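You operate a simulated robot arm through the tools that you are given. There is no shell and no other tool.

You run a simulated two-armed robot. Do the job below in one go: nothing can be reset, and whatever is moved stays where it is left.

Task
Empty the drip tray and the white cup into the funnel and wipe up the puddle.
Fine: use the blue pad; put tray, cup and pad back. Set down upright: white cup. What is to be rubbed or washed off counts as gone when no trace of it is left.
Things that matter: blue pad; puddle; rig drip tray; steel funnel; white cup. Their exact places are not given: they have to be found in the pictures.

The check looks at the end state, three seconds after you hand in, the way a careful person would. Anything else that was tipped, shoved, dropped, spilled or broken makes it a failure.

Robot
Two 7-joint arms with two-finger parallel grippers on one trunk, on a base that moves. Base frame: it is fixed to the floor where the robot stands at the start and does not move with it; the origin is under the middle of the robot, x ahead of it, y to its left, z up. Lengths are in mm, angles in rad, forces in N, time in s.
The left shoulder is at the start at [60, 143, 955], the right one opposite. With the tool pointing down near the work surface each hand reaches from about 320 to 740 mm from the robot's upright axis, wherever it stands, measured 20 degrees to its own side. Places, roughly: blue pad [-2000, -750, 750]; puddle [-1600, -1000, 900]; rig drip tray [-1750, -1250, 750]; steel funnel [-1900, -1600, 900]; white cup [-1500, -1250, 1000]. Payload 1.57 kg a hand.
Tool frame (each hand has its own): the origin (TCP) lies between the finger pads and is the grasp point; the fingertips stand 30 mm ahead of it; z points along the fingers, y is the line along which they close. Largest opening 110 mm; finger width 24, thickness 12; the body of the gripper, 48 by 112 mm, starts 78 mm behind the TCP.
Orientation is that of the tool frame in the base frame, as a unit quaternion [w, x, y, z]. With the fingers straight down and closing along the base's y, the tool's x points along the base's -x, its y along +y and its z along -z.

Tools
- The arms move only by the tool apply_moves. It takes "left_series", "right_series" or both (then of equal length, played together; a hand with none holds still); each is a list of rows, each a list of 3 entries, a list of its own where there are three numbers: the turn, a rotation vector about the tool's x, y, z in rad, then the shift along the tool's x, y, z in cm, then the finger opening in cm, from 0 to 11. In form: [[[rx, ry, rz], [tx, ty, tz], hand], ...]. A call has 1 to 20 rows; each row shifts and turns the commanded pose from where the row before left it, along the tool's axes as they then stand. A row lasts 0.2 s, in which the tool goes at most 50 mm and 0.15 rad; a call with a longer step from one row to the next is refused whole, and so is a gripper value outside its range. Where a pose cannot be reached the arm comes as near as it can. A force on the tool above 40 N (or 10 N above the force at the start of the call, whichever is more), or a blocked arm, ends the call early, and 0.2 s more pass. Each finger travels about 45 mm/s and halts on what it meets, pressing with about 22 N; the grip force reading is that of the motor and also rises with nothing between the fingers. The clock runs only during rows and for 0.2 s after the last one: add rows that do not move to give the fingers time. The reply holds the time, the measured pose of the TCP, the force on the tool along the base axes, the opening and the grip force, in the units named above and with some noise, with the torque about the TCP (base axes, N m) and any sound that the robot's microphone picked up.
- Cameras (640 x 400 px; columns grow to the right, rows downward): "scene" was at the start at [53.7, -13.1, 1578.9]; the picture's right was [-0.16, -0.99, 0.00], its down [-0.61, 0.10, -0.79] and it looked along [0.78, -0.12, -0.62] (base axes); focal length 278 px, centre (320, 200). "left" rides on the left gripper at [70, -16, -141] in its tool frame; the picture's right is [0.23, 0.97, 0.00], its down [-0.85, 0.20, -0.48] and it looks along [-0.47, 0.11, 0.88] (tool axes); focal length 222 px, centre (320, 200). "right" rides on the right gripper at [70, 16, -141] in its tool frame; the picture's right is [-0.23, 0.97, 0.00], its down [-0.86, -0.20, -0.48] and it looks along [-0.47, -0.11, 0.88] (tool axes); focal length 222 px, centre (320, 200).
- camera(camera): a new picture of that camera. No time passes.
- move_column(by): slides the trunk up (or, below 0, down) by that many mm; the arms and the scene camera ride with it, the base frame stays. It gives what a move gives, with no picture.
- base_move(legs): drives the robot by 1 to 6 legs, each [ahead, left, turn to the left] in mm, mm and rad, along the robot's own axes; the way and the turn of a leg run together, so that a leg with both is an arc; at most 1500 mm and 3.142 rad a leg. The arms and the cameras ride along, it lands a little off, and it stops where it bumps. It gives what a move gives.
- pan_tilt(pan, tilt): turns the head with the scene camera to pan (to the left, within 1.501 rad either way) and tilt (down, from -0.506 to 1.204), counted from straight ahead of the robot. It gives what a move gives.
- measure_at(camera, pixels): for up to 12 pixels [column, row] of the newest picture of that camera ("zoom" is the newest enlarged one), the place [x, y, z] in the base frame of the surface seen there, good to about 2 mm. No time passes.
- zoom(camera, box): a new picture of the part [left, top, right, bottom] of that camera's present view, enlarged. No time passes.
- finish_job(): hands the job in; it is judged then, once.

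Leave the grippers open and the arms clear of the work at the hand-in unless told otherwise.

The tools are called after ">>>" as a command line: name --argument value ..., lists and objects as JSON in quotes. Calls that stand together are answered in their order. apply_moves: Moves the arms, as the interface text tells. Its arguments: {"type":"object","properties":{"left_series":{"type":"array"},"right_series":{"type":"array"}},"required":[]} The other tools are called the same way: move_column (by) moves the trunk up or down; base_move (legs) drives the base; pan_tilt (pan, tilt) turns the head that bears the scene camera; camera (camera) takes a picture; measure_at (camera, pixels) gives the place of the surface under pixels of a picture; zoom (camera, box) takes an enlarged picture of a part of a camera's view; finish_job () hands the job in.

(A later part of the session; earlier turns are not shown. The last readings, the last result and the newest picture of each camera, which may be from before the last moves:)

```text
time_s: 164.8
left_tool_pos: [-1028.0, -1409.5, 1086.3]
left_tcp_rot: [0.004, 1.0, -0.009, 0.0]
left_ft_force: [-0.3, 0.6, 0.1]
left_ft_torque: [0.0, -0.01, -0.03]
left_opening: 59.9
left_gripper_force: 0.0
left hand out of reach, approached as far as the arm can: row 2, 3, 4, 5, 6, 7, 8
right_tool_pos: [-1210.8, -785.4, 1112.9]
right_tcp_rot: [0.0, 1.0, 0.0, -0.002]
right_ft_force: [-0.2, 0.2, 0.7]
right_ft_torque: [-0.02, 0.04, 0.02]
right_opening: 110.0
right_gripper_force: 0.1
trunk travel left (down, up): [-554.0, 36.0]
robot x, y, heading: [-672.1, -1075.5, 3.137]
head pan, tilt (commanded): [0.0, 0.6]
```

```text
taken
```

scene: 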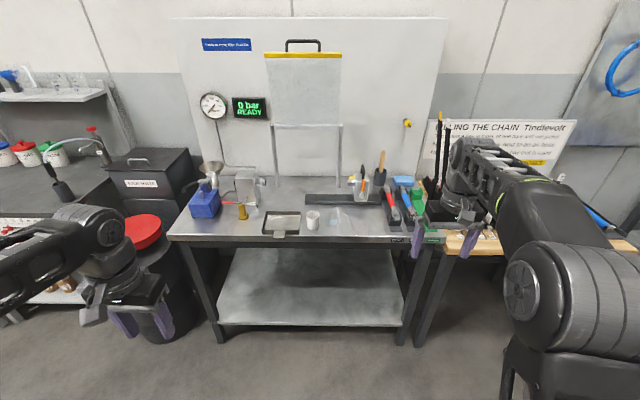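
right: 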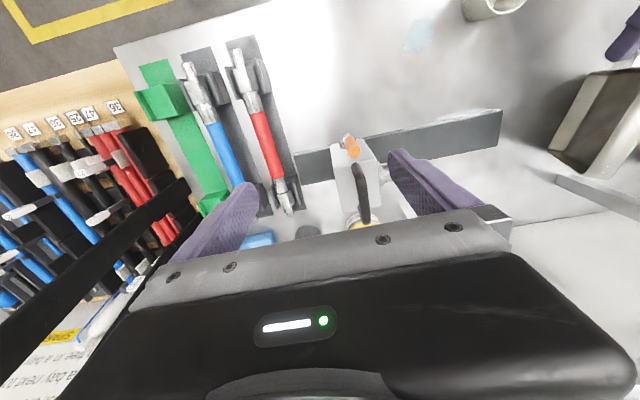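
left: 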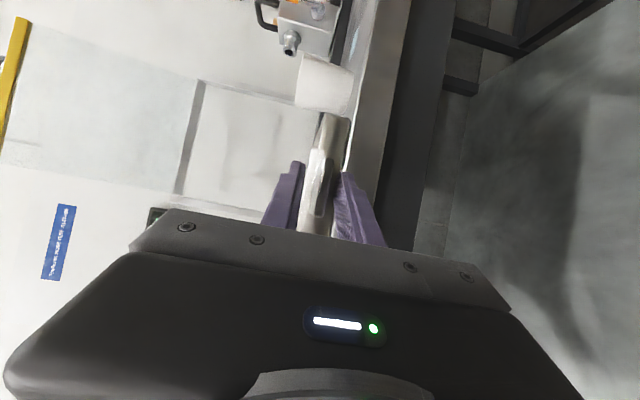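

The left arm is compact and out of the way. Next I use the right hand, whose posture is good, to grip the tray's tab edges from above and slide the tray home. I drive to about (-1040, -1330).

>>> base_move --legs '[[0, 255, 0], [365, 0, 0]]'

>>> camera --camera "scene"

>>> camera --camera "right"

```text
time_s: 166.9
left_tool_pos: [-1035.2, -1665.1, 1085.7]
left_tcp_rot: [0.002, 1.0, 0.0, 0.001]
left_ft_force: [-0.2, -0.5, -0.3]
left_ft_torque: [0.01, -0.01, -0.01]
left_opening: 60.2
left_gripper_force: 0.1
right_tool_pos: [-1228.3, -1045.7, 1113.0]
right_tcp_rot: [0.001, 1.0, 0.006, -0.001]
right_ft_force: [-0.4, 0.0, 0.6]
right_ft_torque: [-0.04, 0.02, 0.03]
right_opening: 109.9
right_gripper_force: 0.0
trunk travel left (down, up): [-554.0, 36.0]
robot x, y, heading: [-678.7, -1330.5, -3.131]
head pan, tilt (commanded): [0.0, 0.6]
stopped in leg 2: the robot was blocked; the commanded pose is now the measured one
```

```text
taken
```

scene: 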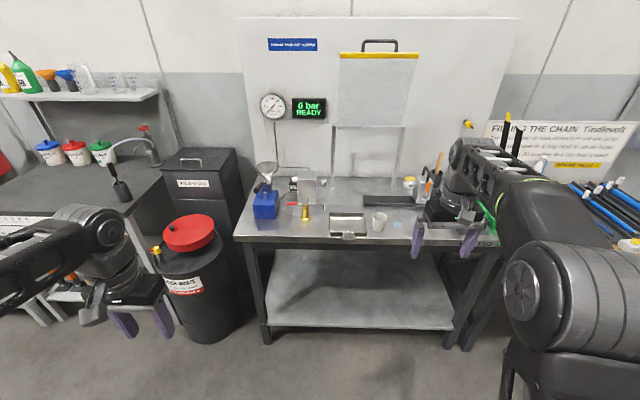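

```text
taken
```

right: 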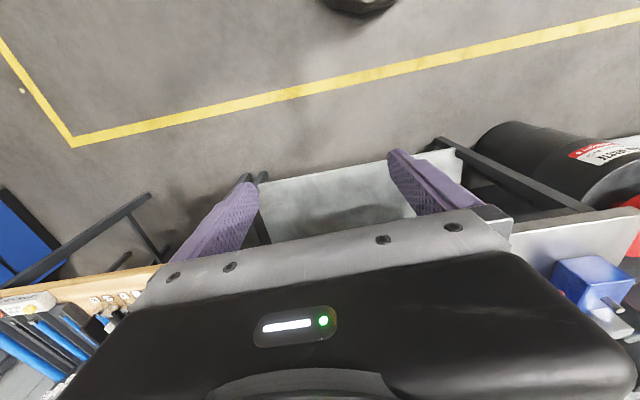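

The base reported a bump: at x=-679 my rear is probably against the corner of the fenced cell behind me. I check behind by panning the head as far as it goes on both sides.

>>> pan_tilt --pan 1.5 --tilt 0.8

>>> camera --camera "scene"

>>> pan_tilt --pan -1.5 --tilt 0.8

>>> camera --camera "scene"

```text
time_s: 168.5
left_tool_pos: [-1036.3, -1664.9, 1085.7]
left_tcp_rot: [0.003, 1.0, -0.001, 0.001]
left_ft_force: [0.0, 0.1, 0.2]
left_ft_torque: [-0.02, -0.03, 0.0]
left_opening: 60.1
left_gripper_force: 0.0
right_tool_pos: [-1226.0, -1045.0, 1112.9]
right_tcp_rot: [0.0, 1.0, 0.007, -0.001]
right_ft_force: [-0.9, 0.5, 0.3]
right_ft_torque: [-0.02, -0.02, 0.0]
right_opening: 109.9
right_gripper_force: 0.1
trunk travel left (down, up): [-554.0, 36.0]
robot x, y, heading: [-676.1, -1332.3, -3.13]
head pan, tilt (commanded): [1.499, 0.799]
```

```text
taken
```

scene: 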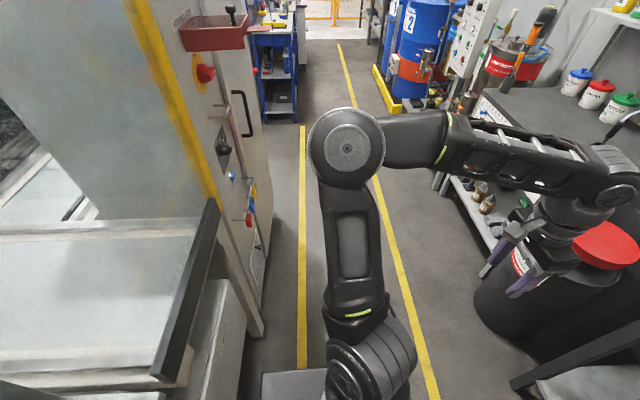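

```text
time_s: 171.1
left_tool_pos: [-1034.8, -1665.1, 1086.0]
left_tcp_rot: [0.003, 1.0, -0.001, 0.001]
left_ft_force: [-0.3, -0.4, -0.4]
left_ft_torque: [-0.01, 0.02, 0.0]
left_opening: 60.0
left_gripper_force: 0.1
right_tool_pos: [-1227.1, -1045.2, 1112.4]
right_tcp_rot: [0.0, 1.0, 0.007, -0.001]
right_ft_force: [0.3, 0.5, -0.2]
right_ft_torque: [0.0, 0.0, 0.04]
right_opening: 110.0
right_gripper_force: 0.0
trunk travel left (down, up): [-554.0, 36.0]
robot x, y, heading: [-674.9, -1328.6, -3.13]
head pan, tilt (commanded): [-1.499, 0.799]
```

```text
taken
```

scene: 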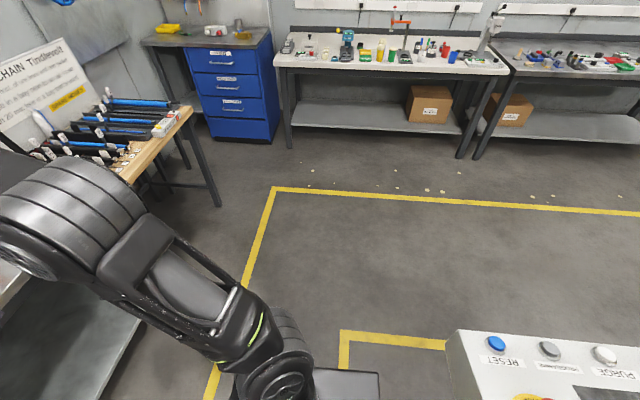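

>>> measure_at --camera "scene" --pixels '[[345, 385], [375, 378], [450, 345], [455, 395], [540, 395], [620, 360], [265, 385], [235, 320]]'

>>> pan_tilt --pan 1.5 --tilt 0.8

>>> camera --camera "scene"

>>> measure_at --camera "scene" --pixels '[[270, 385], [300, 380], [345, 140], [420, 140], [180, 300], [260, 330], [215, 205], [212, 30], [330, 290], [165, 380], [250, 240]]'

```text
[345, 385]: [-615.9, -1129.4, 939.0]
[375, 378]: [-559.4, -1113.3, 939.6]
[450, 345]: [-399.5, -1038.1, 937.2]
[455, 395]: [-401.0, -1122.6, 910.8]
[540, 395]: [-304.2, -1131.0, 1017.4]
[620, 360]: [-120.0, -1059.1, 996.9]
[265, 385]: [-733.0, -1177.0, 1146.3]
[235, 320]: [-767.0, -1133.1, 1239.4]
```

```text
time_s: 173.7
left_tool_pos: [-1035.4, -1664.5, 1084.6]
left_tcp_rot: [0.004, 1.0, 0.0, 0.0]
left_ft_force: [-0.5, -0.1, -0.3]
left_ft_torque: [0.02, -0.03, 0.01]
left_opening: 59.8
left_gripper_force: 0.0
right_tool_pos: [-1225.6, -1045.5, 1113.9]
right_tcp_rot: [0.0, 1.0, 0.007, -0.001]
right_ft_force: [0.6, -0.2, -0.4]
right_ft_torque: [-0.01, 0.02, -0.02]
right_opening: 110.2
right_gripper_force: 0.0
trunk travel left (down, up): [-554.0, 36.0]
robot x, y, heading: [-677.3, -1331.3, -3.13]
head pan, tilt (commanded): [1.499, 0.799]
```

```text
taken
```

scene: 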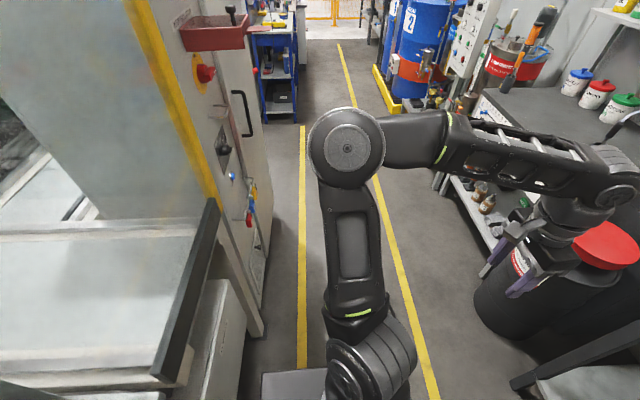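

```text
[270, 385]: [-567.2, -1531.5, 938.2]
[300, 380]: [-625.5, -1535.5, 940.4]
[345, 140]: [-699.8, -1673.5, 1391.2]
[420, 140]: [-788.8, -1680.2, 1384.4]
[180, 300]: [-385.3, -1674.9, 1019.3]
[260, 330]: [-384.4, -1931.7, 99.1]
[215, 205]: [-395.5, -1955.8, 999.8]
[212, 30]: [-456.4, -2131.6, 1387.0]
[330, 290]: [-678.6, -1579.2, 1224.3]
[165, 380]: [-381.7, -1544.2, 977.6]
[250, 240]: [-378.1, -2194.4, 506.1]
```

My rear (x≈-387) is touching the fixed edge of the cell table (x≈-383); nothing loose is involved. I move gently forward, away from it.

>>> base_move --legs '[[80, 0, 0]]'

```text
time_s: 174.7
left_tool_pos: [-1117.6, -1667.0, 1083.9]
left_tcp_rot: [0.004, 1.0, -0.001, 0.001]
left_ft_force: [-0.2, 1.0, -0.6]
left_ft_torque: [-0.03, -0.07, 0.0]
left_opening: 59.9
left_gripper_force: 0.0
right_tool_pos: [-1308.2, -1046.4, 1112.7]
right_tcp_rot: [-0.001, 1.0, 0.006, -0.001]
right_ft_force: [-0.5, -0.2, -0.3]
right_ft_torque: [-0.02, -0.03, 0.02]
right_opening: 109.9
right_gripper_force: 0.1
trunk travel left (down, up): [-554.0, 36.0]
robot x, y, heading: [-760.2, -1330.0, -3.127]
head pan, tilt (commanded): [1.499, 0.799]
```

Free again. I continue ahead 285 mm with a small heading correction, and turn the head back to the bench.

>>> base_move --legs '[[285, 0, -0.014]]'

>>> pan_tilt --pan 0.0 --tilt 0.7

>>> camera --camera "scene"

>>> zoom --camera "scene" --box '[250, 190, 450, 315]'

```text
time_s: 176.7
left_tool_pos: [-1405.7, -1663.0, 1085.4]
left_tcp_rot: [0.003, 1.0, -0.007, 0.001]
left_ft_force: [0.1, -0.3, 0.2]
left_ft_torque: [-0.02, -0.05, -0.04]
left_opening: 60.0
left_gripper_force: 0.2
right_tool_pos: [-1589.5, -1041.8, 1113.0]
right_tcp_rot: [-0.001, 1.0, -0.001, -0.001]
right_ft_force: [-0.4, -0.1, 0.3]
right_ft_torque: [0.02, -0.01, -0.01]
right_opening: 110.1
right_gripper_force: 0.0
trunk travel left (down, up): [-554.0, 36.0]
robot x, y, heading: [-1043.8, -1331.5, 3.142]
head pan, tilt (commanded): [1.499, 0.799]
```

```text
time_s: 178.3
left_tool_pos: [-1403.5, -1663.3, 1085.4]
left_tcp_rot: [0.003, 1.0, -0.006, 0.0]
left_ft_force: [-0.7, 0.3, -0.6]
left_ft_torque: [0.01, -0.02, -0.03]
left_opening: 59.8
left_gripper_force: 0.0
right_tool_pos: [-1588.1, -1042.4, 1112.7]
right_tcp_rot: [0.0, 1.0, 0.0, -0.001]
right_ft_force: [0.4, 0.2, 0.3]
right_ft_torque: [0.01, -0.02, 0.01]
right_opening: 110.1
right_gripper_force: 0.0
trunk travel left (down, up): [-554.0, 36.0]
robot x, y, heading: [-1044.8, -1335.0, 3.143]
head pan, tilt (commanded): [0.0, 0.7]
```

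```text
taken
```

scene: 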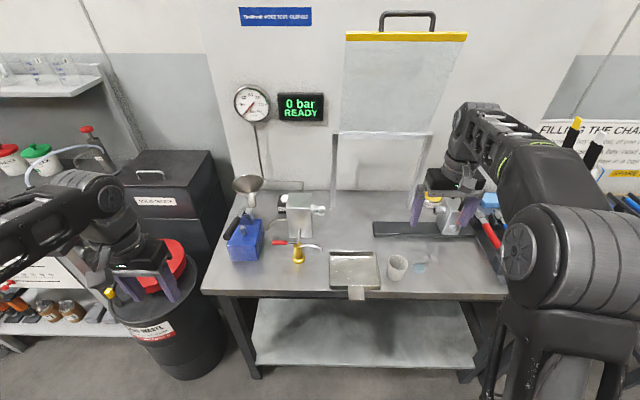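

```text
3.20 times, centred on (350, 252) of scene
```

zoom: 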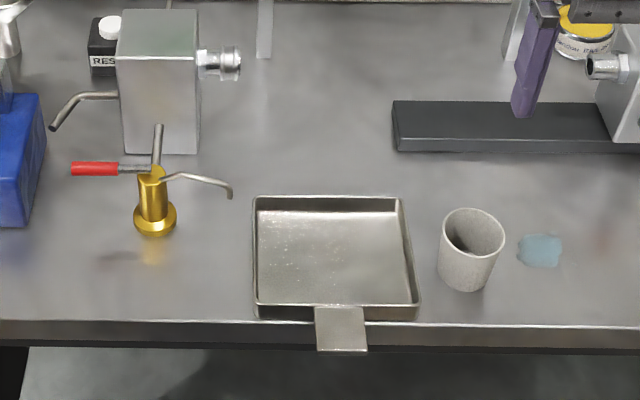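

>>> measure_at --camera "zoom" --pixels '[[258, 199], [396, 199], [417, 303], [258, 304], [316, 310], [365, 308], [318, 351], [366, 350], [341, 330], [330, 240], [340, 319], [471, 210]]'

>>> measure_at --camera "zoom" --pixels '[[441, 240], [504, 238], [472, 290], [540, 237], [520, 250], [560, 250], [540, 266], [222, 64], [155, 200], [232, 196], [465, 255], [460, 235]]'

```text
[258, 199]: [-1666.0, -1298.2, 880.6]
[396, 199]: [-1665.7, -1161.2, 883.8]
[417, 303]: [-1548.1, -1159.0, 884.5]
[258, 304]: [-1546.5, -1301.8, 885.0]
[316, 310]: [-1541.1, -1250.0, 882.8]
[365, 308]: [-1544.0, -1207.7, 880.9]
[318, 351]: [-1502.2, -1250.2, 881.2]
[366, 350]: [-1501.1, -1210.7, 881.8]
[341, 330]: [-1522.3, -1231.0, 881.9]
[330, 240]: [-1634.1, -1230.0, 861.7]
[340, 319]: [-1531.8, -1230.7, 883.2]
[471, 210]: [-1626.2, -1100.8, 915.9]
```

```text
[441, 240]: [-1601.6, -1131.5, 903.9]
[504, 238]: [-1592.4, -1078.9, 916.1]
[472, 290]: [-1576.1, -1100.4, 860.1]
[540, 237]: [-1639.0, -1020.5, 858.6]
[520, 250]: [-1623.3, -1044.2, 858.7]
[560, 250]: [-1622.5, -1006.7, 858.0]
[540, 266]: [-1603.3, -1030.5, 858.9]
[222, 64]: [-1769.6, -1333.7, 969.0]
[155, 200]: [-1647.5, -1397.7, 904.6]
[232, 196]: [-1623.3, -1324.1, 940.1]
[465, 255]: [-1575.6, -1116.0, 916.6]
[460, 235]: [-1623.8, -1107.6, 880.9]
```

Everything else stands as before. I bring the right hand above the tab at (-1524, -1230), with fingers pre-opened to 74 mm.

>>> apply_moves --right_series '[[[0, 0, 0], [1.07, 3.13, 0], 7.4], [[0, 0, 0], [1.07, 3.13, 0], 7.4], [[0, 0, 0], [1.07, 3.13, 0], 7.4], [[0, 0, 0], [1.07, 3.13, 0], 7.4], [[0, 0, 0], [1.07, 3.13, 0], 7.4], [[0, 0, 0], [1.07, 3.13, 0], 7.4], [[0, 0, 0], [0, 0, 3], 7.4], [[0, 0, 0], [0, 0, 3], 7.4], [[0, 0, 0], [0, 0, 3], 7.4], [[0, 0, 0], [0, 0, 3], 7.4], [[0, 0, 0], [0, 0, 3], 7.4], [[0, 0, 0], [0, 0, 2], 7.4], [[0, 0, 0], [0, 0, 0], 7.4]]'

>>> camera --camera "right"

>>> zoom --camera "scene" --box '[270, 190, 430, 315]'

```text
time_s: 181.1
left_tool_pos: [-1404.3, -1662.5, 1085.8]
left_tcp_rot: [0.004, 1.0, -0.008, 0.001]
left_ft_force: [0.1, -0.5, 0.6]
left_ft_torque: [0.02, -0.03, 0.01]
left_opening: 60.2
left_gripper_force: 0.0
right_tool_pos: [-1523.5, -1228.0, 940.8]
right_tcp_rot: [0.0, 1.0, 0.0, 0.0]
right_ft_force: [-0.4, -0.4, 0.0]
right_ft_torque: [0.0, -0.03, -0.02]
right_opening: 73.6
right_gripper_force: 0.1
trunk travel left (down, up): [-554.0, 36.0]
robot x, y, heading: [-1044.0, -1334.5, 3.142]
head pan, tilt (commanded): [0.0, 0.7]
```

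```text
taken
```

right: 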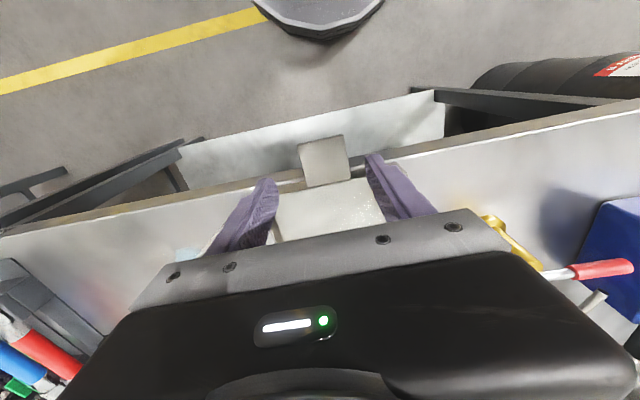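

```text
3.20 times, centred on (350, 252) of scene
```

zoom: 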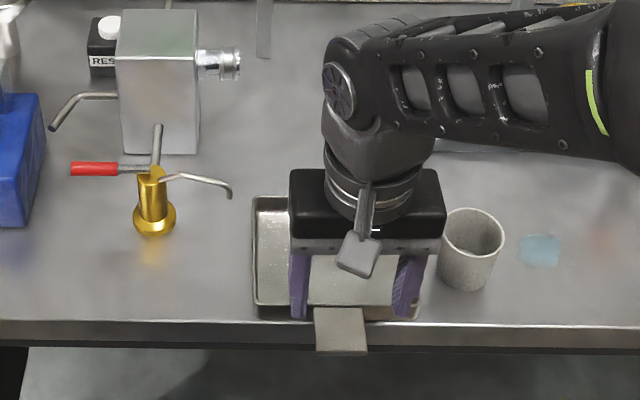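

>>> apply_moves --right_series '[[[0, 0, 0], [0, 0.2, 1.4], 7.4], [[0, 0, 0], [0, 0, 1.4], 7.4], [[0, 0, 0], [0, 0, 1.2], 7.4], [[0, 0, 0], [0, 0, 0.75], 7.4], [[0, 0, 0], [0, 0, 0], 7.4]]'

>>> camera --camera "right"

>>> zoom --camera "scene" --box '[270, 210, 430, 325]'

```text
time_s: 182.3
left_tool_pos: [-1404.4, -1662.8, 1086.4]
left_tcp_rot: [0.004, 1.0, -0.007, 0.001]
left_ft_force: [0.2, 0.2, -0.1]
left_ft_torque: [0.03, -0.02, -0.02]
left_opening: 60.1
left_gripper_force: 0.0
right_tool_pos: [-1522.4, -1230.4, 896.5]
right_tcp_rot: [0.0, 1.0, 0.0, 0.0]
right_ft_force: [0.6, -0.1, 0.0]
right_ft_torque: [-0.02, 0.02, 0.0]
right_opening: 74.1
right_gripper_force: 0.2
trunk travel left (down, up): [-554.0, 36.0]
robot x, y, heading: [-1044.8, -1333.7, 3.136]
head pan, tilt (commanded): [0.0, 0.7]
```

```text
taken
```

right: 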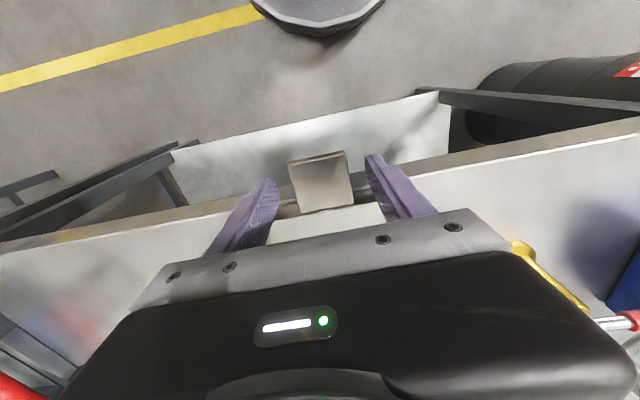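

```text
3.48 times, centred on (350, 268) of scene
```

zoom: 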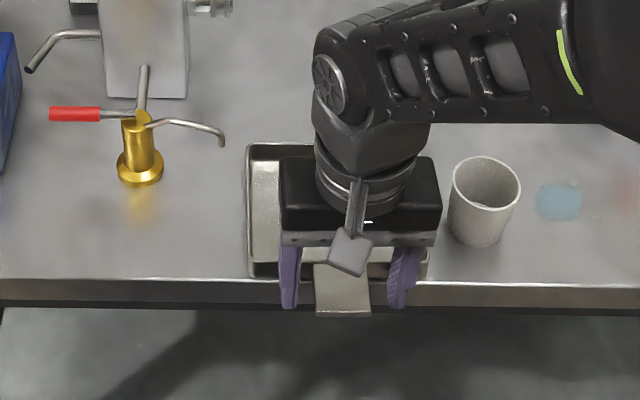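

The tab is between the fingers. I lower 2.5 mm more and close on its edges.

>>> apply_moves --right_series '[[[0, 0, 0], [0, 0, 0.25], 7.4], [[0, 0, 0], [0, 0, 0], 6.0], [[0, 0, 0], [0, 0, 0], 5.0], [[0, 0, 0], [0, 0, 0], 4.0], [[0, 0, 0], [0, 0, 0], 3.4], [[0, 0, 0], [0, 0, 0], 3.4], [[0, 0, 0], [0, 0, 0], 3.4]]'

>>> zoom --camera "scene" --box '[270, 210, 430, 325]'

```text
time_s: 183.9
left_tool_pos: [-1403.7, -1663.6, 1084.8]
left_tcp_rot: [0.003, 1.0, -0.007, 0.0]
left_ft_force: [-0.7, -0.6, -0.7]
left_ft_torque: [0.0, 0.0, -0.01]
left_opening: 60.0
left_gripper_force: 0.0
right_tool_pos: [-1524.3, -1229.8, 892.4]
right_tcp_rot: [0.001, 1.0, 0.0, -0.001]
right_ft_force: [-0.3, -1.0, -0.4]
right_ft_torque: [-0.03, -0.05, -0.02]
right_opening: 43.5
right_gripper_force: 21.8
trunk travel left (down, up): [-554.0, 36.0]
robot x, y, heading: [-1043.1, -1334.3, 3.143]
head pan, tilt (commanded): [0.0, 0.7]
```

```text
3.48 times, centred on (350, 268) of scene
```

zoom: 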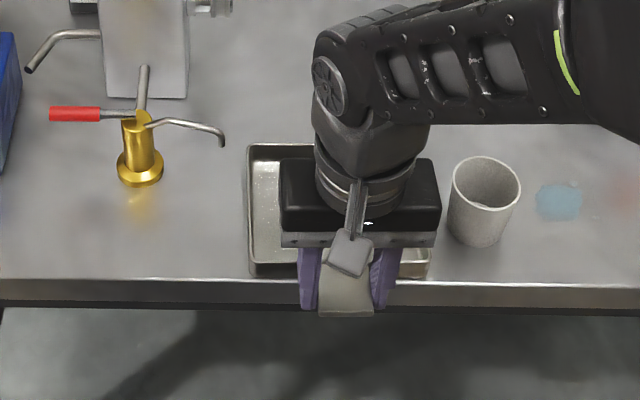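

Gripped again by the edges (22 N). I slide the tray along the bench in two stages towards home, watching for any drift.

>>> apply_moves --right_series '[[[0, 0, 0], [-0.6, -0.05, 0], 3.4], [[0, 0, 0], [-1.2, -0.05, 0], 3.4], [[0, 0, 0], [-1.2, 0, 0], 3.4], [[0, 0, 0], [-1.2, 0, 0], 3.4], [[0, 0, 0], [-1.2, 0, 0], 3.4], [[0, 0, 0], [-1.2, 0, 0], 3.4], [[0, 0, 0], [-1.2, 0, 0], 3.4], [[0, 0, 0], [0, 0, 0], 3.4]]'

>>> zoom --camera "scene" --box '[270, 190, 430, 315]'

```text
time_s: 185.7
left_tool_pos: [-1404.7, -1663.2, 1084.9]
left_tcp_rot: [0.003, 1.0, -0.006, 0.001]
left_ft_force: [0.1, -0.2, -0.2]
left_ft_torque: [-0.04, 0.0, 0.03]
left_opening: 60.2
left_gripper_force: 0.0
right_tool_pos: [-1602.7, -1230.4, 894.0]
right_tcp_rot: [0.0, 1.0, 0.0, -0.001]
right_ft_force: [-0.4, -0.3, -0.8]
right_ft_torque: [-0.02, -0.12, 0.01]
right_opening: 43.5
right_gripper_force: 21.9
trunk travel left (down, up): [-554.0, 36.0]
robot x, y, heading: [-1043.5, -1335.2, 3.137]
head pan, tilt (commanded): [0.0, 0.7]
```

```text
3.20 times, centred on (350, 252) of scene
```

zoom: 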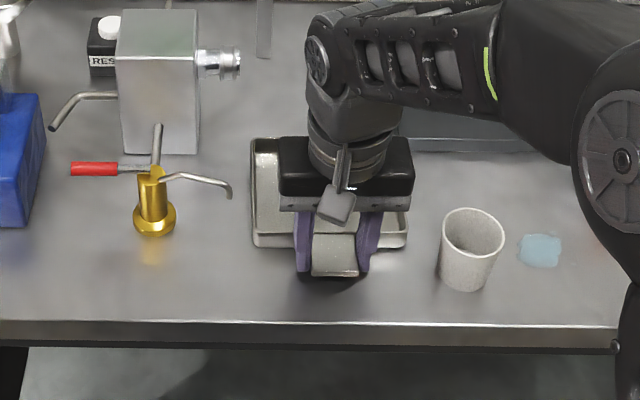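

The tray slides straight and level. Second stage: another 90 mm.

>>> apply_moves --right_series '[[[0, 0, 0], [-1.2, -0.05, 0], 3.4], [[0, 0, 0], [-1.2, -0.05, 0], 3.4], [[0, 0, 0], [-1.2, 0, 0], 3.4], [[0, 0, 0], [-1.2, 0, 0], 3.4], [[0, 0, 0], [-1.2, 0, 0], 3.4], [[0, 0, 0], [-1.2, 0, 0], 3.4], [[0, 0, 0], [-1.2, 0, 0], 3.4], [[0, 0, 0], [-0.6, 0, 0], 3.4], [[0, 0, 0], [0, 0, 0], 3.4]]'

>>> zoom --camera "scene" --box '[270, 170, 430, 295]'

>>> measure_at --camera "zoom" --pixels '[[260, 155], [252, 260], [395, 258], [340, 305], [320, 300], [255, 200], [275, 180], [400, 265]]'

```text
time_s: 187.7
left_tool_pos: [-1405.1, -1663.9, 1085.9]
left_tcp_rot: [0.004, 1.0, -0.007, 0.001]
left_ft_force: [-0.7, 0.2, 1.0]
left_ft_torque: [-0.02, -0.03, 0.0]
left_opening: 59.9
left_gripper_force: 0.0
right_tool_pos: [-1692.8, -1229.1, 894.6]
right_tcp_rot: [0.0, 1.0, 0.0, -0.001]
right_ft_force: [0.2, 0.7, -0.2]
right_ft_torque: [0.01, -0.1, 0.01]
right_opening: 43.6
right_gripper_force: 22.3
trunk travel left (down, up): [-554.0, 36.0]
robot x, y, heading: [-1041.9, -1337.0, 3.145]
head pan, tilt (commanded): [0.0, 0.7]
```

```text
3.20 times, centred on (350, 232) of scene
```

zoom: 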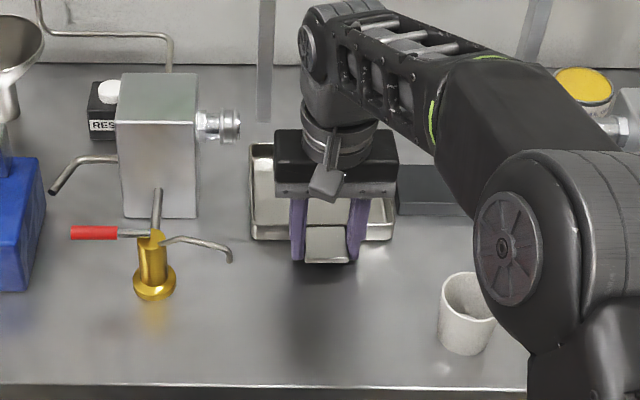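

```text
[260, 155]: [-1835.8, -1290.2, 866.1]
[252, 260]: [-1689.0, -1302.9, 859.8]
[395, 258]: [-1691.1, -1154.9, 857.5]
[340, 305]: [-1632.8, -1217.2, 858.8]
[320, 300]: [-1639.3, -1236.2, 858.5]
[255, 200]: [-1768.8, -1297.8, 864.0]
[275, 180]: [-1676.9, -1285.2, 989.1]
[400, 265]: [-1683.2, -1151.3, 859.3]
```

>>> measure_at --camera "zoom" --pixels '[[256, 226], [270, 227], [388, 226], [375, 226], [262, 146], [252, 150], [327, 257], [315, 258], [345, 257], [327, 240]]'

```text
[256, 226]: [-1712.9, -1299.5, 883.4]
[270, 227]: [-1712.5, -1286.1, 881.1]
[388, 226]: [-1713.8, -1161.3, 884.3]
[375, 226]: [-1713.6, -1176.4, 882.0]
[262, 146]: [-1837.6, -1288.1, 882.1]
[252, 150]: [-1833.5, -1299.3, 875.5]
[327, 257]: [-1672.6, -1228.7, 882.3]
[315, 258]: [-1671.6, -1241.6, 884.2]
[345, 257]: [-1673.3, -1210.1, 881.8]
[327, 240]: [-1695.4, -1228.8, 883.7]
```

The tray is back exactly on its home position (tab front edge at x≈-1672.6, y≈-1228.7, rims at z≈883). I release it and raise the right hand.

>>> apply_moves --right_series '[[[0, 0, 0], [0, 0, 0], 5.0], [[0, 0, 0], [0, 0, 0], 6.0], [[0, 0, 0], [0, 0, 0], 7.2], [[0, 0, 0], [0, 0, 0], 7.2], [[0, 0, 0], [0, 0, -2], 7.2], [[0, 0, 0], [0, 0, -3], 7.2], [[0, 0, 0], [0, 0, -3], 7.2], [[0, 0, 0], [0, 0, -3], 7.2], [[0, 0, 0], [0, 0, -3], 7.2], [[0, 0, 0], [0, 0, -3], 7.2], [[0, 0, 0], [0, 0, -3], 7.2], [[0, 0, 0], [0, 0, 0], 7.2]]'

>>> camera --camera "scene"

>>> zoom --camera "scene" --box '[270, 190, 430, 315]'

```text
time_s: 190.3
left_tool_pos: [-1403.7, -1662.8, 1086.0]
left_tcp_rot: [0.004, 1.0, -0.007, 0.0]
left_ft_force: [-1.0, 0.8, -0.1]
left_ft_torque: [0.03, 0.04, -0.01]
left_opening: 60.1
left_gripper_force: 0.1
right_tool_pos: [-1691.0, -1229.3, 1012.1]
right_tcp_rot: [0.0, 1.0, -0.001, 0.0]
right_ft_force: [0.7, 1.0, 0.0]
right_ft_torque: [0.01, 0.02, 0.01]
right_opening: 71.9
right_gripper_force: 0.0
right hand out of reach, approached as far as the arm can: row 9, 10, 11
trunk travel left (down, up): [-554.0, 36.0]
robot x, y, heading: [-1046.0, -1332.9, 3.141]
head pan, tilt (commanded): [0.0, 0.7]
```

```text
taken
```

scene: 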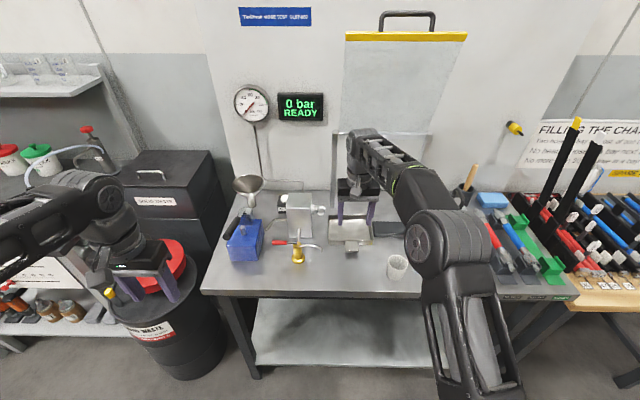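

```text
3.20 times, centred on (350, 252) of scene
```

zoom: 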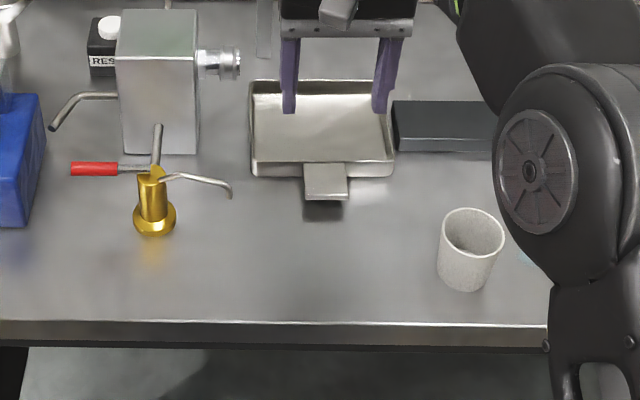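

The tray is home and undisturbed. Next is the cup. I check the right elbow's height above the cup and bench before moving.

>>> measure_at --camera "scene" --pixels '[[420, 240], [440, 290], [410, 190], [460, 300], [440, 330], [397, 258], [397, 270]]'

>>> camera --camera "right"

```text
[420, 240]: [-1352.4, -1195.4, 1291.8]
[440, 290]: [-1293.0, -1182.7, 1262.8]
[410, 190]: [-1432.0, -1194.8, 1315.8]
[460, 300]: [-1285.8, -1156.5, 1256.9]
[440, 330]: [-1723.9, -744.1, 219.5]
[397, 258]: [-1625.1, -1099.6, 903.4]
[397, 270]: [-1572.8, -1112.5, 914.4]
```

```text
taken
```

right: 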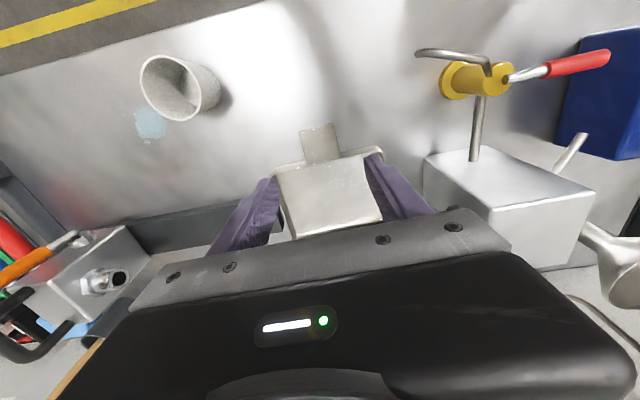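

The elbow is at z≈1290, well clear. I move the right hand above the cup at (-1600, -1105) and part-way down.

>>> apply_moves --right_series '[[[0, 0, 0], [1.52, -2.07, 0], 8.5], [[0, 0, 0], [1.52, -2.07, 0], 8.5], [[0, 0, 0], [1.52, -2.07, 0], 8.5], [[0, 0, 0], [1.52, -2.07, 0], 8.5], [[0, 0, 0], [1.52, -2.07, 0], 8.5], [[0, 0, 0], [1.52, -2.07, 0], 8.5], [[0, 0, 0], [0, 0, 1.7], 8.5], [[0, 0, 0], [0, 0, 1.7], 8.5], [[0, 0, 0], [0, 0, 0], 8.5]]'

>>> camera --camera "right"

>>> zoom --camera "scene" --box '[320, 190, 480, 315]'

```text
time_s: 192.3
left_tool_pos: [-1405.5, -1663.4, 1085.7]
left_tcp_rot: [0.003, 1.0, -0.007, 0.0]
left_ft_force: [0.8, -0.7, 1.2]
left_ft_torque: [0.01, -0.02, 0.01]
left_opening: 60.1
left_gripper_force: 0.1
right_tool_pos: [-1601.4, -1105.0, 979.9]
right_tcp_rot: [0.001, 1.0, 0.0, -0.001]
right_ft_force: [0.3, 0.7, -0.4]
right_ft_torque: [0.0, 0.01, 0.0]
right_opening: 84.9
right_gripper_force: 0.0
trunk travel left (down, up): [-554.0, 36.0]
robot x, y, heading: [-1041.4, -1331.5, 3.141]
head pan, tilt (commanded): [0.0, 0.7]
```

```text
taken
```

right: 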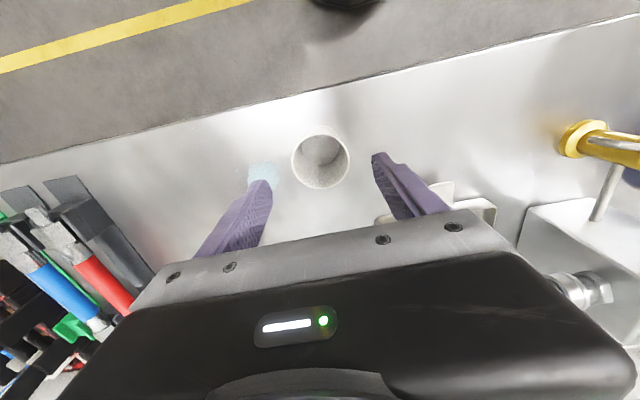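

```text
3.20 times, centred on (400, 252) of scene
```

zoom: 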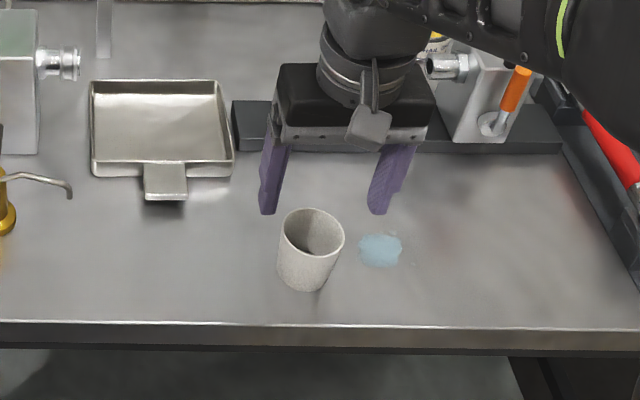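

>>> measure_at --camera "zoom" --pixels '[[281, 232], [343, 236], [314, 210], [310, 270], [305, 289], [284, 270], [330, 270], [312, 248]]'

>>> zoom --camera "right" --box '[270, 110, 370, 210]'

```text
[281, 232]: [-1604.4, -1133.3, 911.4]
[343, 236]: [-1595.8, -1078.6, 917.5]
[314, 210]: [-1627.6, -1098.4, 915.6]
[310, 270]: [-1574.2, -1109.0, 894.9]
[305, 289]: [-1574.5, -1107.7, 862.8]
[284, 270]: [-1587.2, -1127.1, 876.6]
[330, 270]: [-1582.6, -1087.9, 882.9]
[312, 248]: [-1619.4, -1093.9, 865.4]
```

```text
4.00 times, centred on (320, 160) of right
```

zoom: 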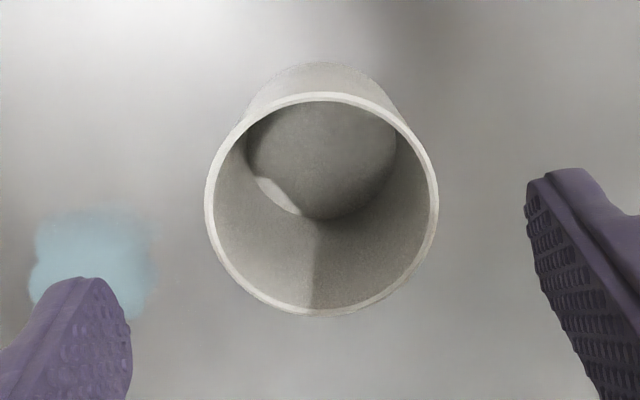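

The cup is clean inside. I descend over it with the opening narrowed to 72 mm (to stay clear of the puddle), then close.

>>> apply_moves --right_series '[[[0, 0, 0], [0, 0.1, 1.7], 7.2], [[0, 0, 0], [0, 0, 1.7], 7.2], [[0, 0, 0], [0, 0, 1.7], 7.2], [[0, 0, 0], [0, 0, 1.7], 7.2], [[0, 0, 0], [0, 0, 1.2], 7.2], [[0, 0, 0], [0, 0, 0.7], 7.2], [[0, 0, 0], [0, 0, 0], 7.2], [[0, 0, 0], [0, 0, 0], 6.0], [[0, 0, 0], [0, 0, 0], 5.2], [[0, 0, 0], [0, 0, 0], 4.2], [[0, 0, 0], [0, 0, 0], 4.2], [[0, 0, 0], [0, 0, 0], 4.2]]'

>>> zoom --camera "scene" --box '[320, 190, 480, 315]'

```text
time_s: 194.9
left_tool_pos: [-1405.1, -1663.8, 1085.0]
left_tcp_rot: [0.003, 1.0, -0.006, 0.0]
left_ft_force: [1.0, -0.1, 0.5]
left_ft_torque: [0.0, 0.02, -0.04]
left_opening: 60.3
left_gripper_force: 0.2
right_tool_pos: [-1599.7, -1108.2, 892.8]
right_tcp_rot: [0.0, 1.0, 0.0, -0.001]
right_ft_force: [-0.4, -0.2, -0.6]
right_ft_torque: [-0.03, 0.01, 0.0]
right_opening: 54.0
right_gripper_force: 22.0
trunk travel left (down, up): [-554.0, 36.0]
robot x, y, heading: [-1041.1, -1331.7, 3.146]
head pan, tilt (commanded): [0.0, 0.7]
```

```text
3.20 times, centred on (400, 252) of scene
```

zoom: 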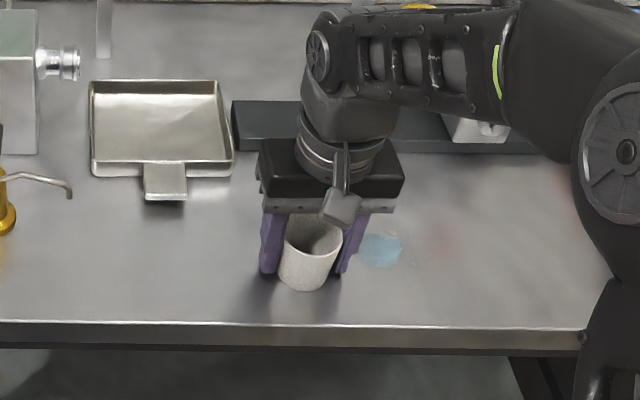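

The cup is held (54 mm, 22 N). I lift it 15 mm, carry it 95 mm left to its original place at (-1602, -1203), and lower it.

>>> apply_moves --right_series '[[[0, 0, 0], [0, 0, -0.7], 4.2], [[0, 0, 0], [0, 0, -0.8], 4.2], [[0, 0, 0], [-0.03, 1.58, 0], 4.2], [[0, 0, 0], [-0.03, 1.58, 0], 4.2], [[0, 0, 0], [-0.03, 1.58, 0], 4.2], [[0, 0, 0], [-0.03, 1.58, 0], 4.2], [[0, 0, 0], [-0.03, 1.58, 0], 4.2], [[0, 0, 0], [0, 1.58, 0], 4.2], [[0, 0, 0], [0, 0, 0.7], 4.2], [[0, 0, 0], [0, 0, 0.6], 4.2], [[0, 0, 0], [0, 0, 0], 4.2]]'

>>> zoom --camera "scene" --box '[300, 200, 460, 300]'

```text
time_s: 197.3
left_tool_pos: [-1405.1, -1663.1, 1084.5]
left_tcp_rot: [0.003, 1.0, -0.007, 0.001]
left_ft_force: [-0.2, 0.4, -0.3]
left_ft_torque: [-0.02, 0.01, -0.03]
left_opening: 60.0
left_gripper_force: 0.0
right_tool_pos: [-1601.2, -1200.3, 893.9]
right_tcp_rot: [0.0, 1.0, -0.001, -0.001]
right_ft_force: [0.2, -0.5, -1.0]
right_ft_torque: [0.02, -0.01, 0.03]
right_opening: 54.5
right_gripper_force: 22.0
trunk travel left (down, up): [-554.0, 36.0]
robot x, y, heading: [-1044.7, -1332.0, 3.14]
head pan, tilt (commanded): [0.0, 0.7]
```

```text
4.00 times, centred on (380, 250) of scene
```

zoom: 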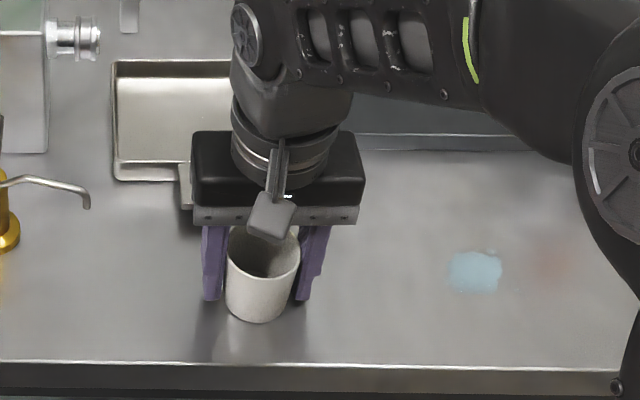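

>>> apply_moves --right_series '[[[0, 0, 0], [0, 0.2, 0.1], 4.2], [[0, 0, 0], [0, 0, 0.1], 4.2], [[0, 0, 0], [0, 0, 0], 4.2]]'

```text
time_s: 198.1
left_tool_pos: [-1404.3, -1663.1, 1085.6]
left_tcp_rot: [0.003, 1.0, -0.008, 0.001]
left_ft_force: [0.1, -0.2, -0.3]
left_ft_torque: [0.0, -0.01, 0.03]
left_opening: 59.8
left_gripper_force: 0.1
right_tool_pos: [-1600.9, -1202.6, 892.3]
right_tcp_rot: [-0.001, 1.0, 0.001, -0.002]
right_ft_force: [0.9, 1.1, 2.1]
right_ft_torque: [-0.01, -0.03, 0.04]
right_opening: 54.8
right_gripper_force: 21.7
trunk travel left (down, up): [-554.0, 36.0]
robot x, y, heading: [-1043.8, -1329.1, 3.141]
head pan, tilt (commanded): [0.0, 0.7]
```

Slight upward force (2 N) means the cup's base is on the bench. I open gently and lift the hand away.

>>> apply_moves --right_series '[[[0, 0, 0], [0, 0, 0], 5.6], [[0, 0, 0], [0, 0, 0], 6.2], [[0, 0, 0], [0, 0, 0], 7.2], [[0, 0, 0], [0, 0, 0], 7.6], [[0, 0, 0], [0, 0, 0], 7.6], [[0, 0, 0], [0, 0, -1.5], 7.6], [[0, 0, 0], [0, 0, -2], 7.6], [[0, 0, 0], [0, 0, -3], 7.6], [[0, 0, 0], [0, 0, -3], 7.6], [[0, 0, 0], [0, 0, -1.5], 7.6], [[0, 0, 0], [0, 0, 0], 7.6]]'

>>> zoom --camera "scene" --box '[300, 200, 460, 300]'

>>> camera --camera "scene"

```text
time_s: 200.5
left_tool_pos: [-1404.4, -1663.1, 1085.8]
left_tcp_rot: [0.004, 1.0, -0.007, 0.001]
left_ft_force: [-0.1, 0.2, 0.1]
left_ft_torque: [-0.01, 0.0, -0.03]
left_opening: 59.7
left_gripper_force: 0.1
right_tool_pos: [-1601.5, -1201.6, 1003.1]
right_tcp_rot: [-0.001, 1.0, 0.0, -0.001]
right_ft_force: [0.8, 0.2, -0.2]
right_ft_torque: [0.01, -0.01, -0.03]
right_opening: 75.8
right_gripper_force: 0.0
trunk travel left (down, up): [-554.0, 36.0]
robot x, y, heading: [-1044.8, -1335.4, 3.144]
head pan, tilt (commanded): [0.0, 0.7]
```

```text
4.00 times, centred on (380, 250) of scene
```

zoom: 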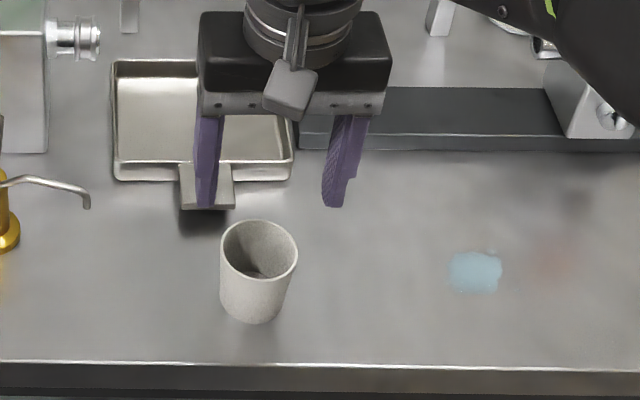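

```text
taken
```

scene: 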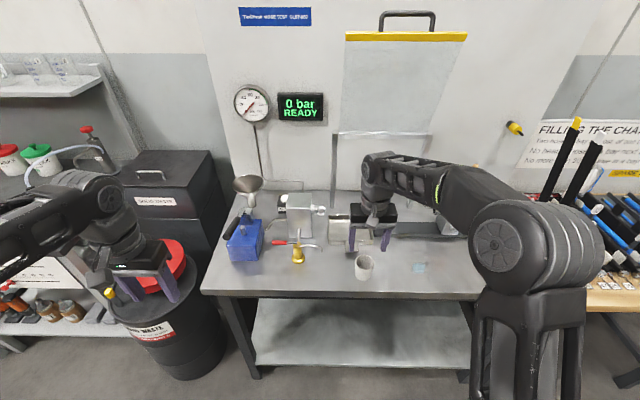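

The cup is back upright in its place. Next, the pad: I raise the right hand and drive right to face the pad's area.

>>> apply_moves --right_series '[[[0, 0, 0], [0, 0, -2.5], 9], [[0, 0, 0], [0, 0, -2.5], 9], [[0, 0, 0], [2.0, 0, -2.5], 9], [[0, 0, 0], [2.0, 0, 0], 9], [[0, 0, 0], [0, 0, 0], 9]]'

>>> base_move --legs '[[0, -445, 0]]'

>>> camera --camera "scene"

>>> camera --camera "right"

```text
time_s: 201.7
left_tool_pos: [-1405.6, -1663.6, 1085.0]
left_tcp_rot: [0.003, 1.0, -0.007, 0.001]
left_ft_force: [1.1, 0.1, -0.7]
left_ft_torque: [-0.01, 0.0, -0.02]
left_opening: 60.0
left_gripper_force: 0.1
right_tool_pos: [-1561.3, -1204.0, 1077.1]
right_tcp_rot: [0.0, 1.0, 0.001, 0.0]
right_ft_force: [0.7, 0.1, -1.4]
right_ft_torque: [0.0, -0.02, 0.0]
right_opening: 89.9
right_gripper_force: 0.2
trunk travel left (down, up): [-554.0, 36.0]
robot x, y, heading: [-1043.8, -1332.7, 3.137]
head pan, tilt (commanded): [0.0, 0.7]
```

```text
time_s: 204.4
left_tool_pos: [-1405.1, -1212.3, 1084.8]
left_tcp_rot: [0.005, 1.0, -0.009, 0.001]
left_ft_force: [0.0, 0.1, -0.1]
left_ft_torque: [-0.05, 0.01, 0.01]
left_opening: 59.8
left_gripper_force: 0.1
right_tool_pos: [-1559.9, -752.3, 1076.4]
right_tcp_rot: [0.0, 1.0, -0.003, -0.001]
right_ft_force: [-0.3, 0.2, -0.2]
right_ft_torque: [0.0, -0.05, -0.02]
right_opening: 90.1
right_gripper_force: 0.1
trunk travel left (down, up): [-554.0, 36.0]
robot x, y, heading: [-1045.0, -882.5, 3.133]
head pan, tilt (commanded): [0.0, 0.7]
```

```text
taken
```

scene: 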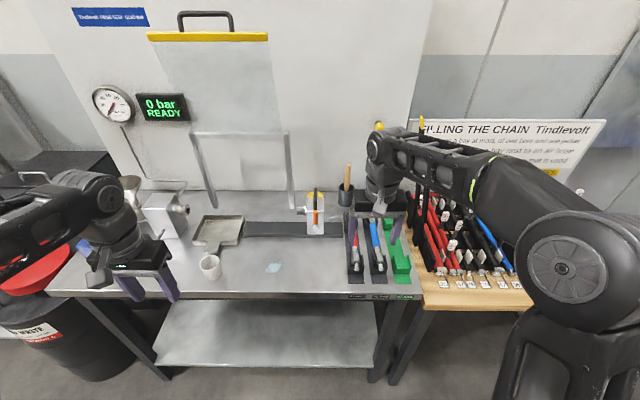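

```text
taken
```

right: 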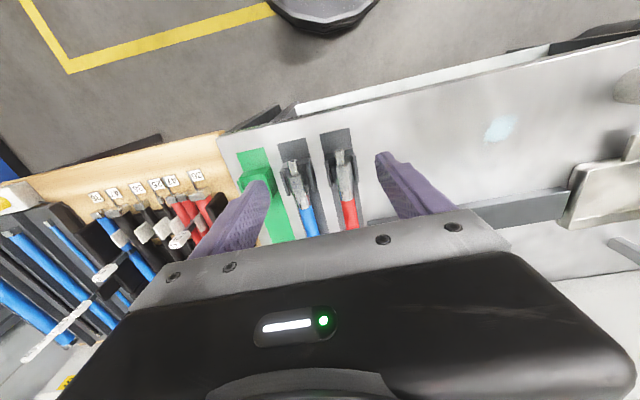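

The pad is hidden behind my right hand, so I move the hand 160 mm to the left.

>>> apply_moves --right_series '[[[0, 0, 0], [0, 4, 0], 9], [[0, 0, 0], [0, 4, 0], 9], [[0, 0, 0], [0, 4, 0], 9], [[0, 0, 0], [0, 4, 0], 9], [[0, 0, 0], [0, 0, 0], 9]]'

>>> camera --camera "scene"

>>> zoom --camera "scene" --box '[300, 140, 460, 300]'

```text
time_s: 205.6
left_tool_pos: [-1404.3, -1212.6, 1085.5]
left_tcp_rot: [0.004, 1.0, -0.009, 0.001]
left_ft_force: [0.2, -0.1, 0.1]
left_ft_torque: [0.01, 0.01, -0.03]
left_opening: 60.1
left_gripper_force: 0.1
right_tool_pos: [-1559.5, -912.6, 1076.2]
right_tcp_rot: [0.001, 1.0, -0.002, -0.001]
right_ft_force: [1.0, 0.1, -0.5]
right_ft_torque: [-0.01, -0.01, -0.01]
right_opening: 89.8
right_gripper_force: 0.0
trunk travel left (down, up): [-554.0, 36.0]
robot x, y, heading: [-1042.6, -886.6, 3.134]
head pan, tilt (commanded): [0.0, 0.7]
```

```text
taken
```

scene: 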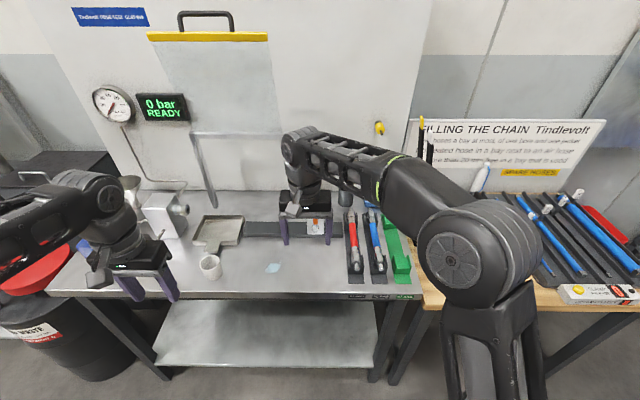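

```text
2.50 times, centred on (380, 220) of scene
```

zoom: 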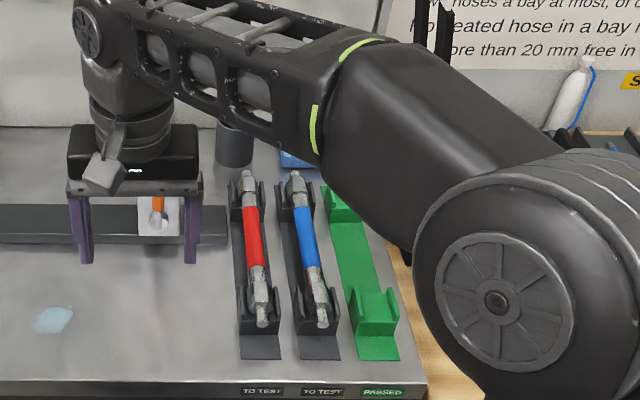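

My own arm blocks the view. I drive 160 mm closer and use the right wrist camera, shifting the right hand nearer the pad.

>>> base_move --legs '[[165, 0, 0]]'

>>> camera --camera "right"

>>> camera --camera "scene"

```text
time_s: 207.1
left_tool_pos: [-1572.9, -1212.9, 1085.8]
left_tcp_rot: [0.003, 1.0, -0.008, 0.0]
left_ft_force: [-0.3, -0.3, -0.5]
left_ft_torque: [-0.01, -0.04, 0.0]
left_opening: 60.0
left_gripper_force: 0.1
right_tool_pos: [-1725.9, -911.4, 1074.7]
right_tcp_rot: [0.0, 1.0, -0.002, -0.001]
right_ft_force: [0.3, 0.8, 0.0]
right_ft_torque: [-0.03, -0.05, 0.0]
right_opening: 90.2
right_gripper_force: 0.0
trunk travel left (down, up): [-554.0, 36.0]
robot x, y, heading: [-1208.7, -882.7, 3.139]
head pan, tilt (commanded): [0.0, 0.7]
```

```text
taken
```

right: 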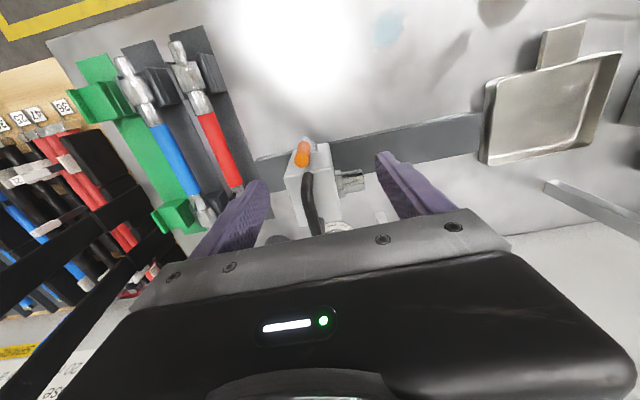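

```text
taken
```

scene: 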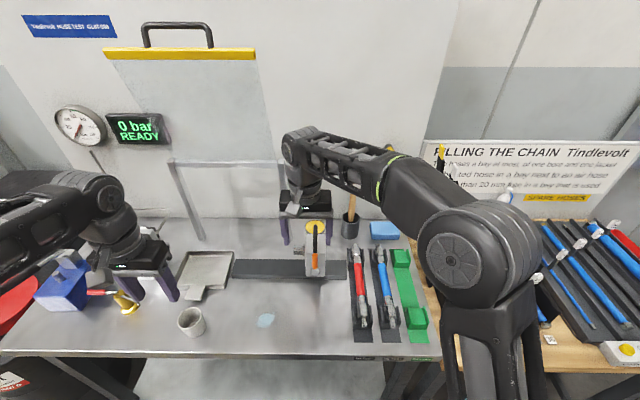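

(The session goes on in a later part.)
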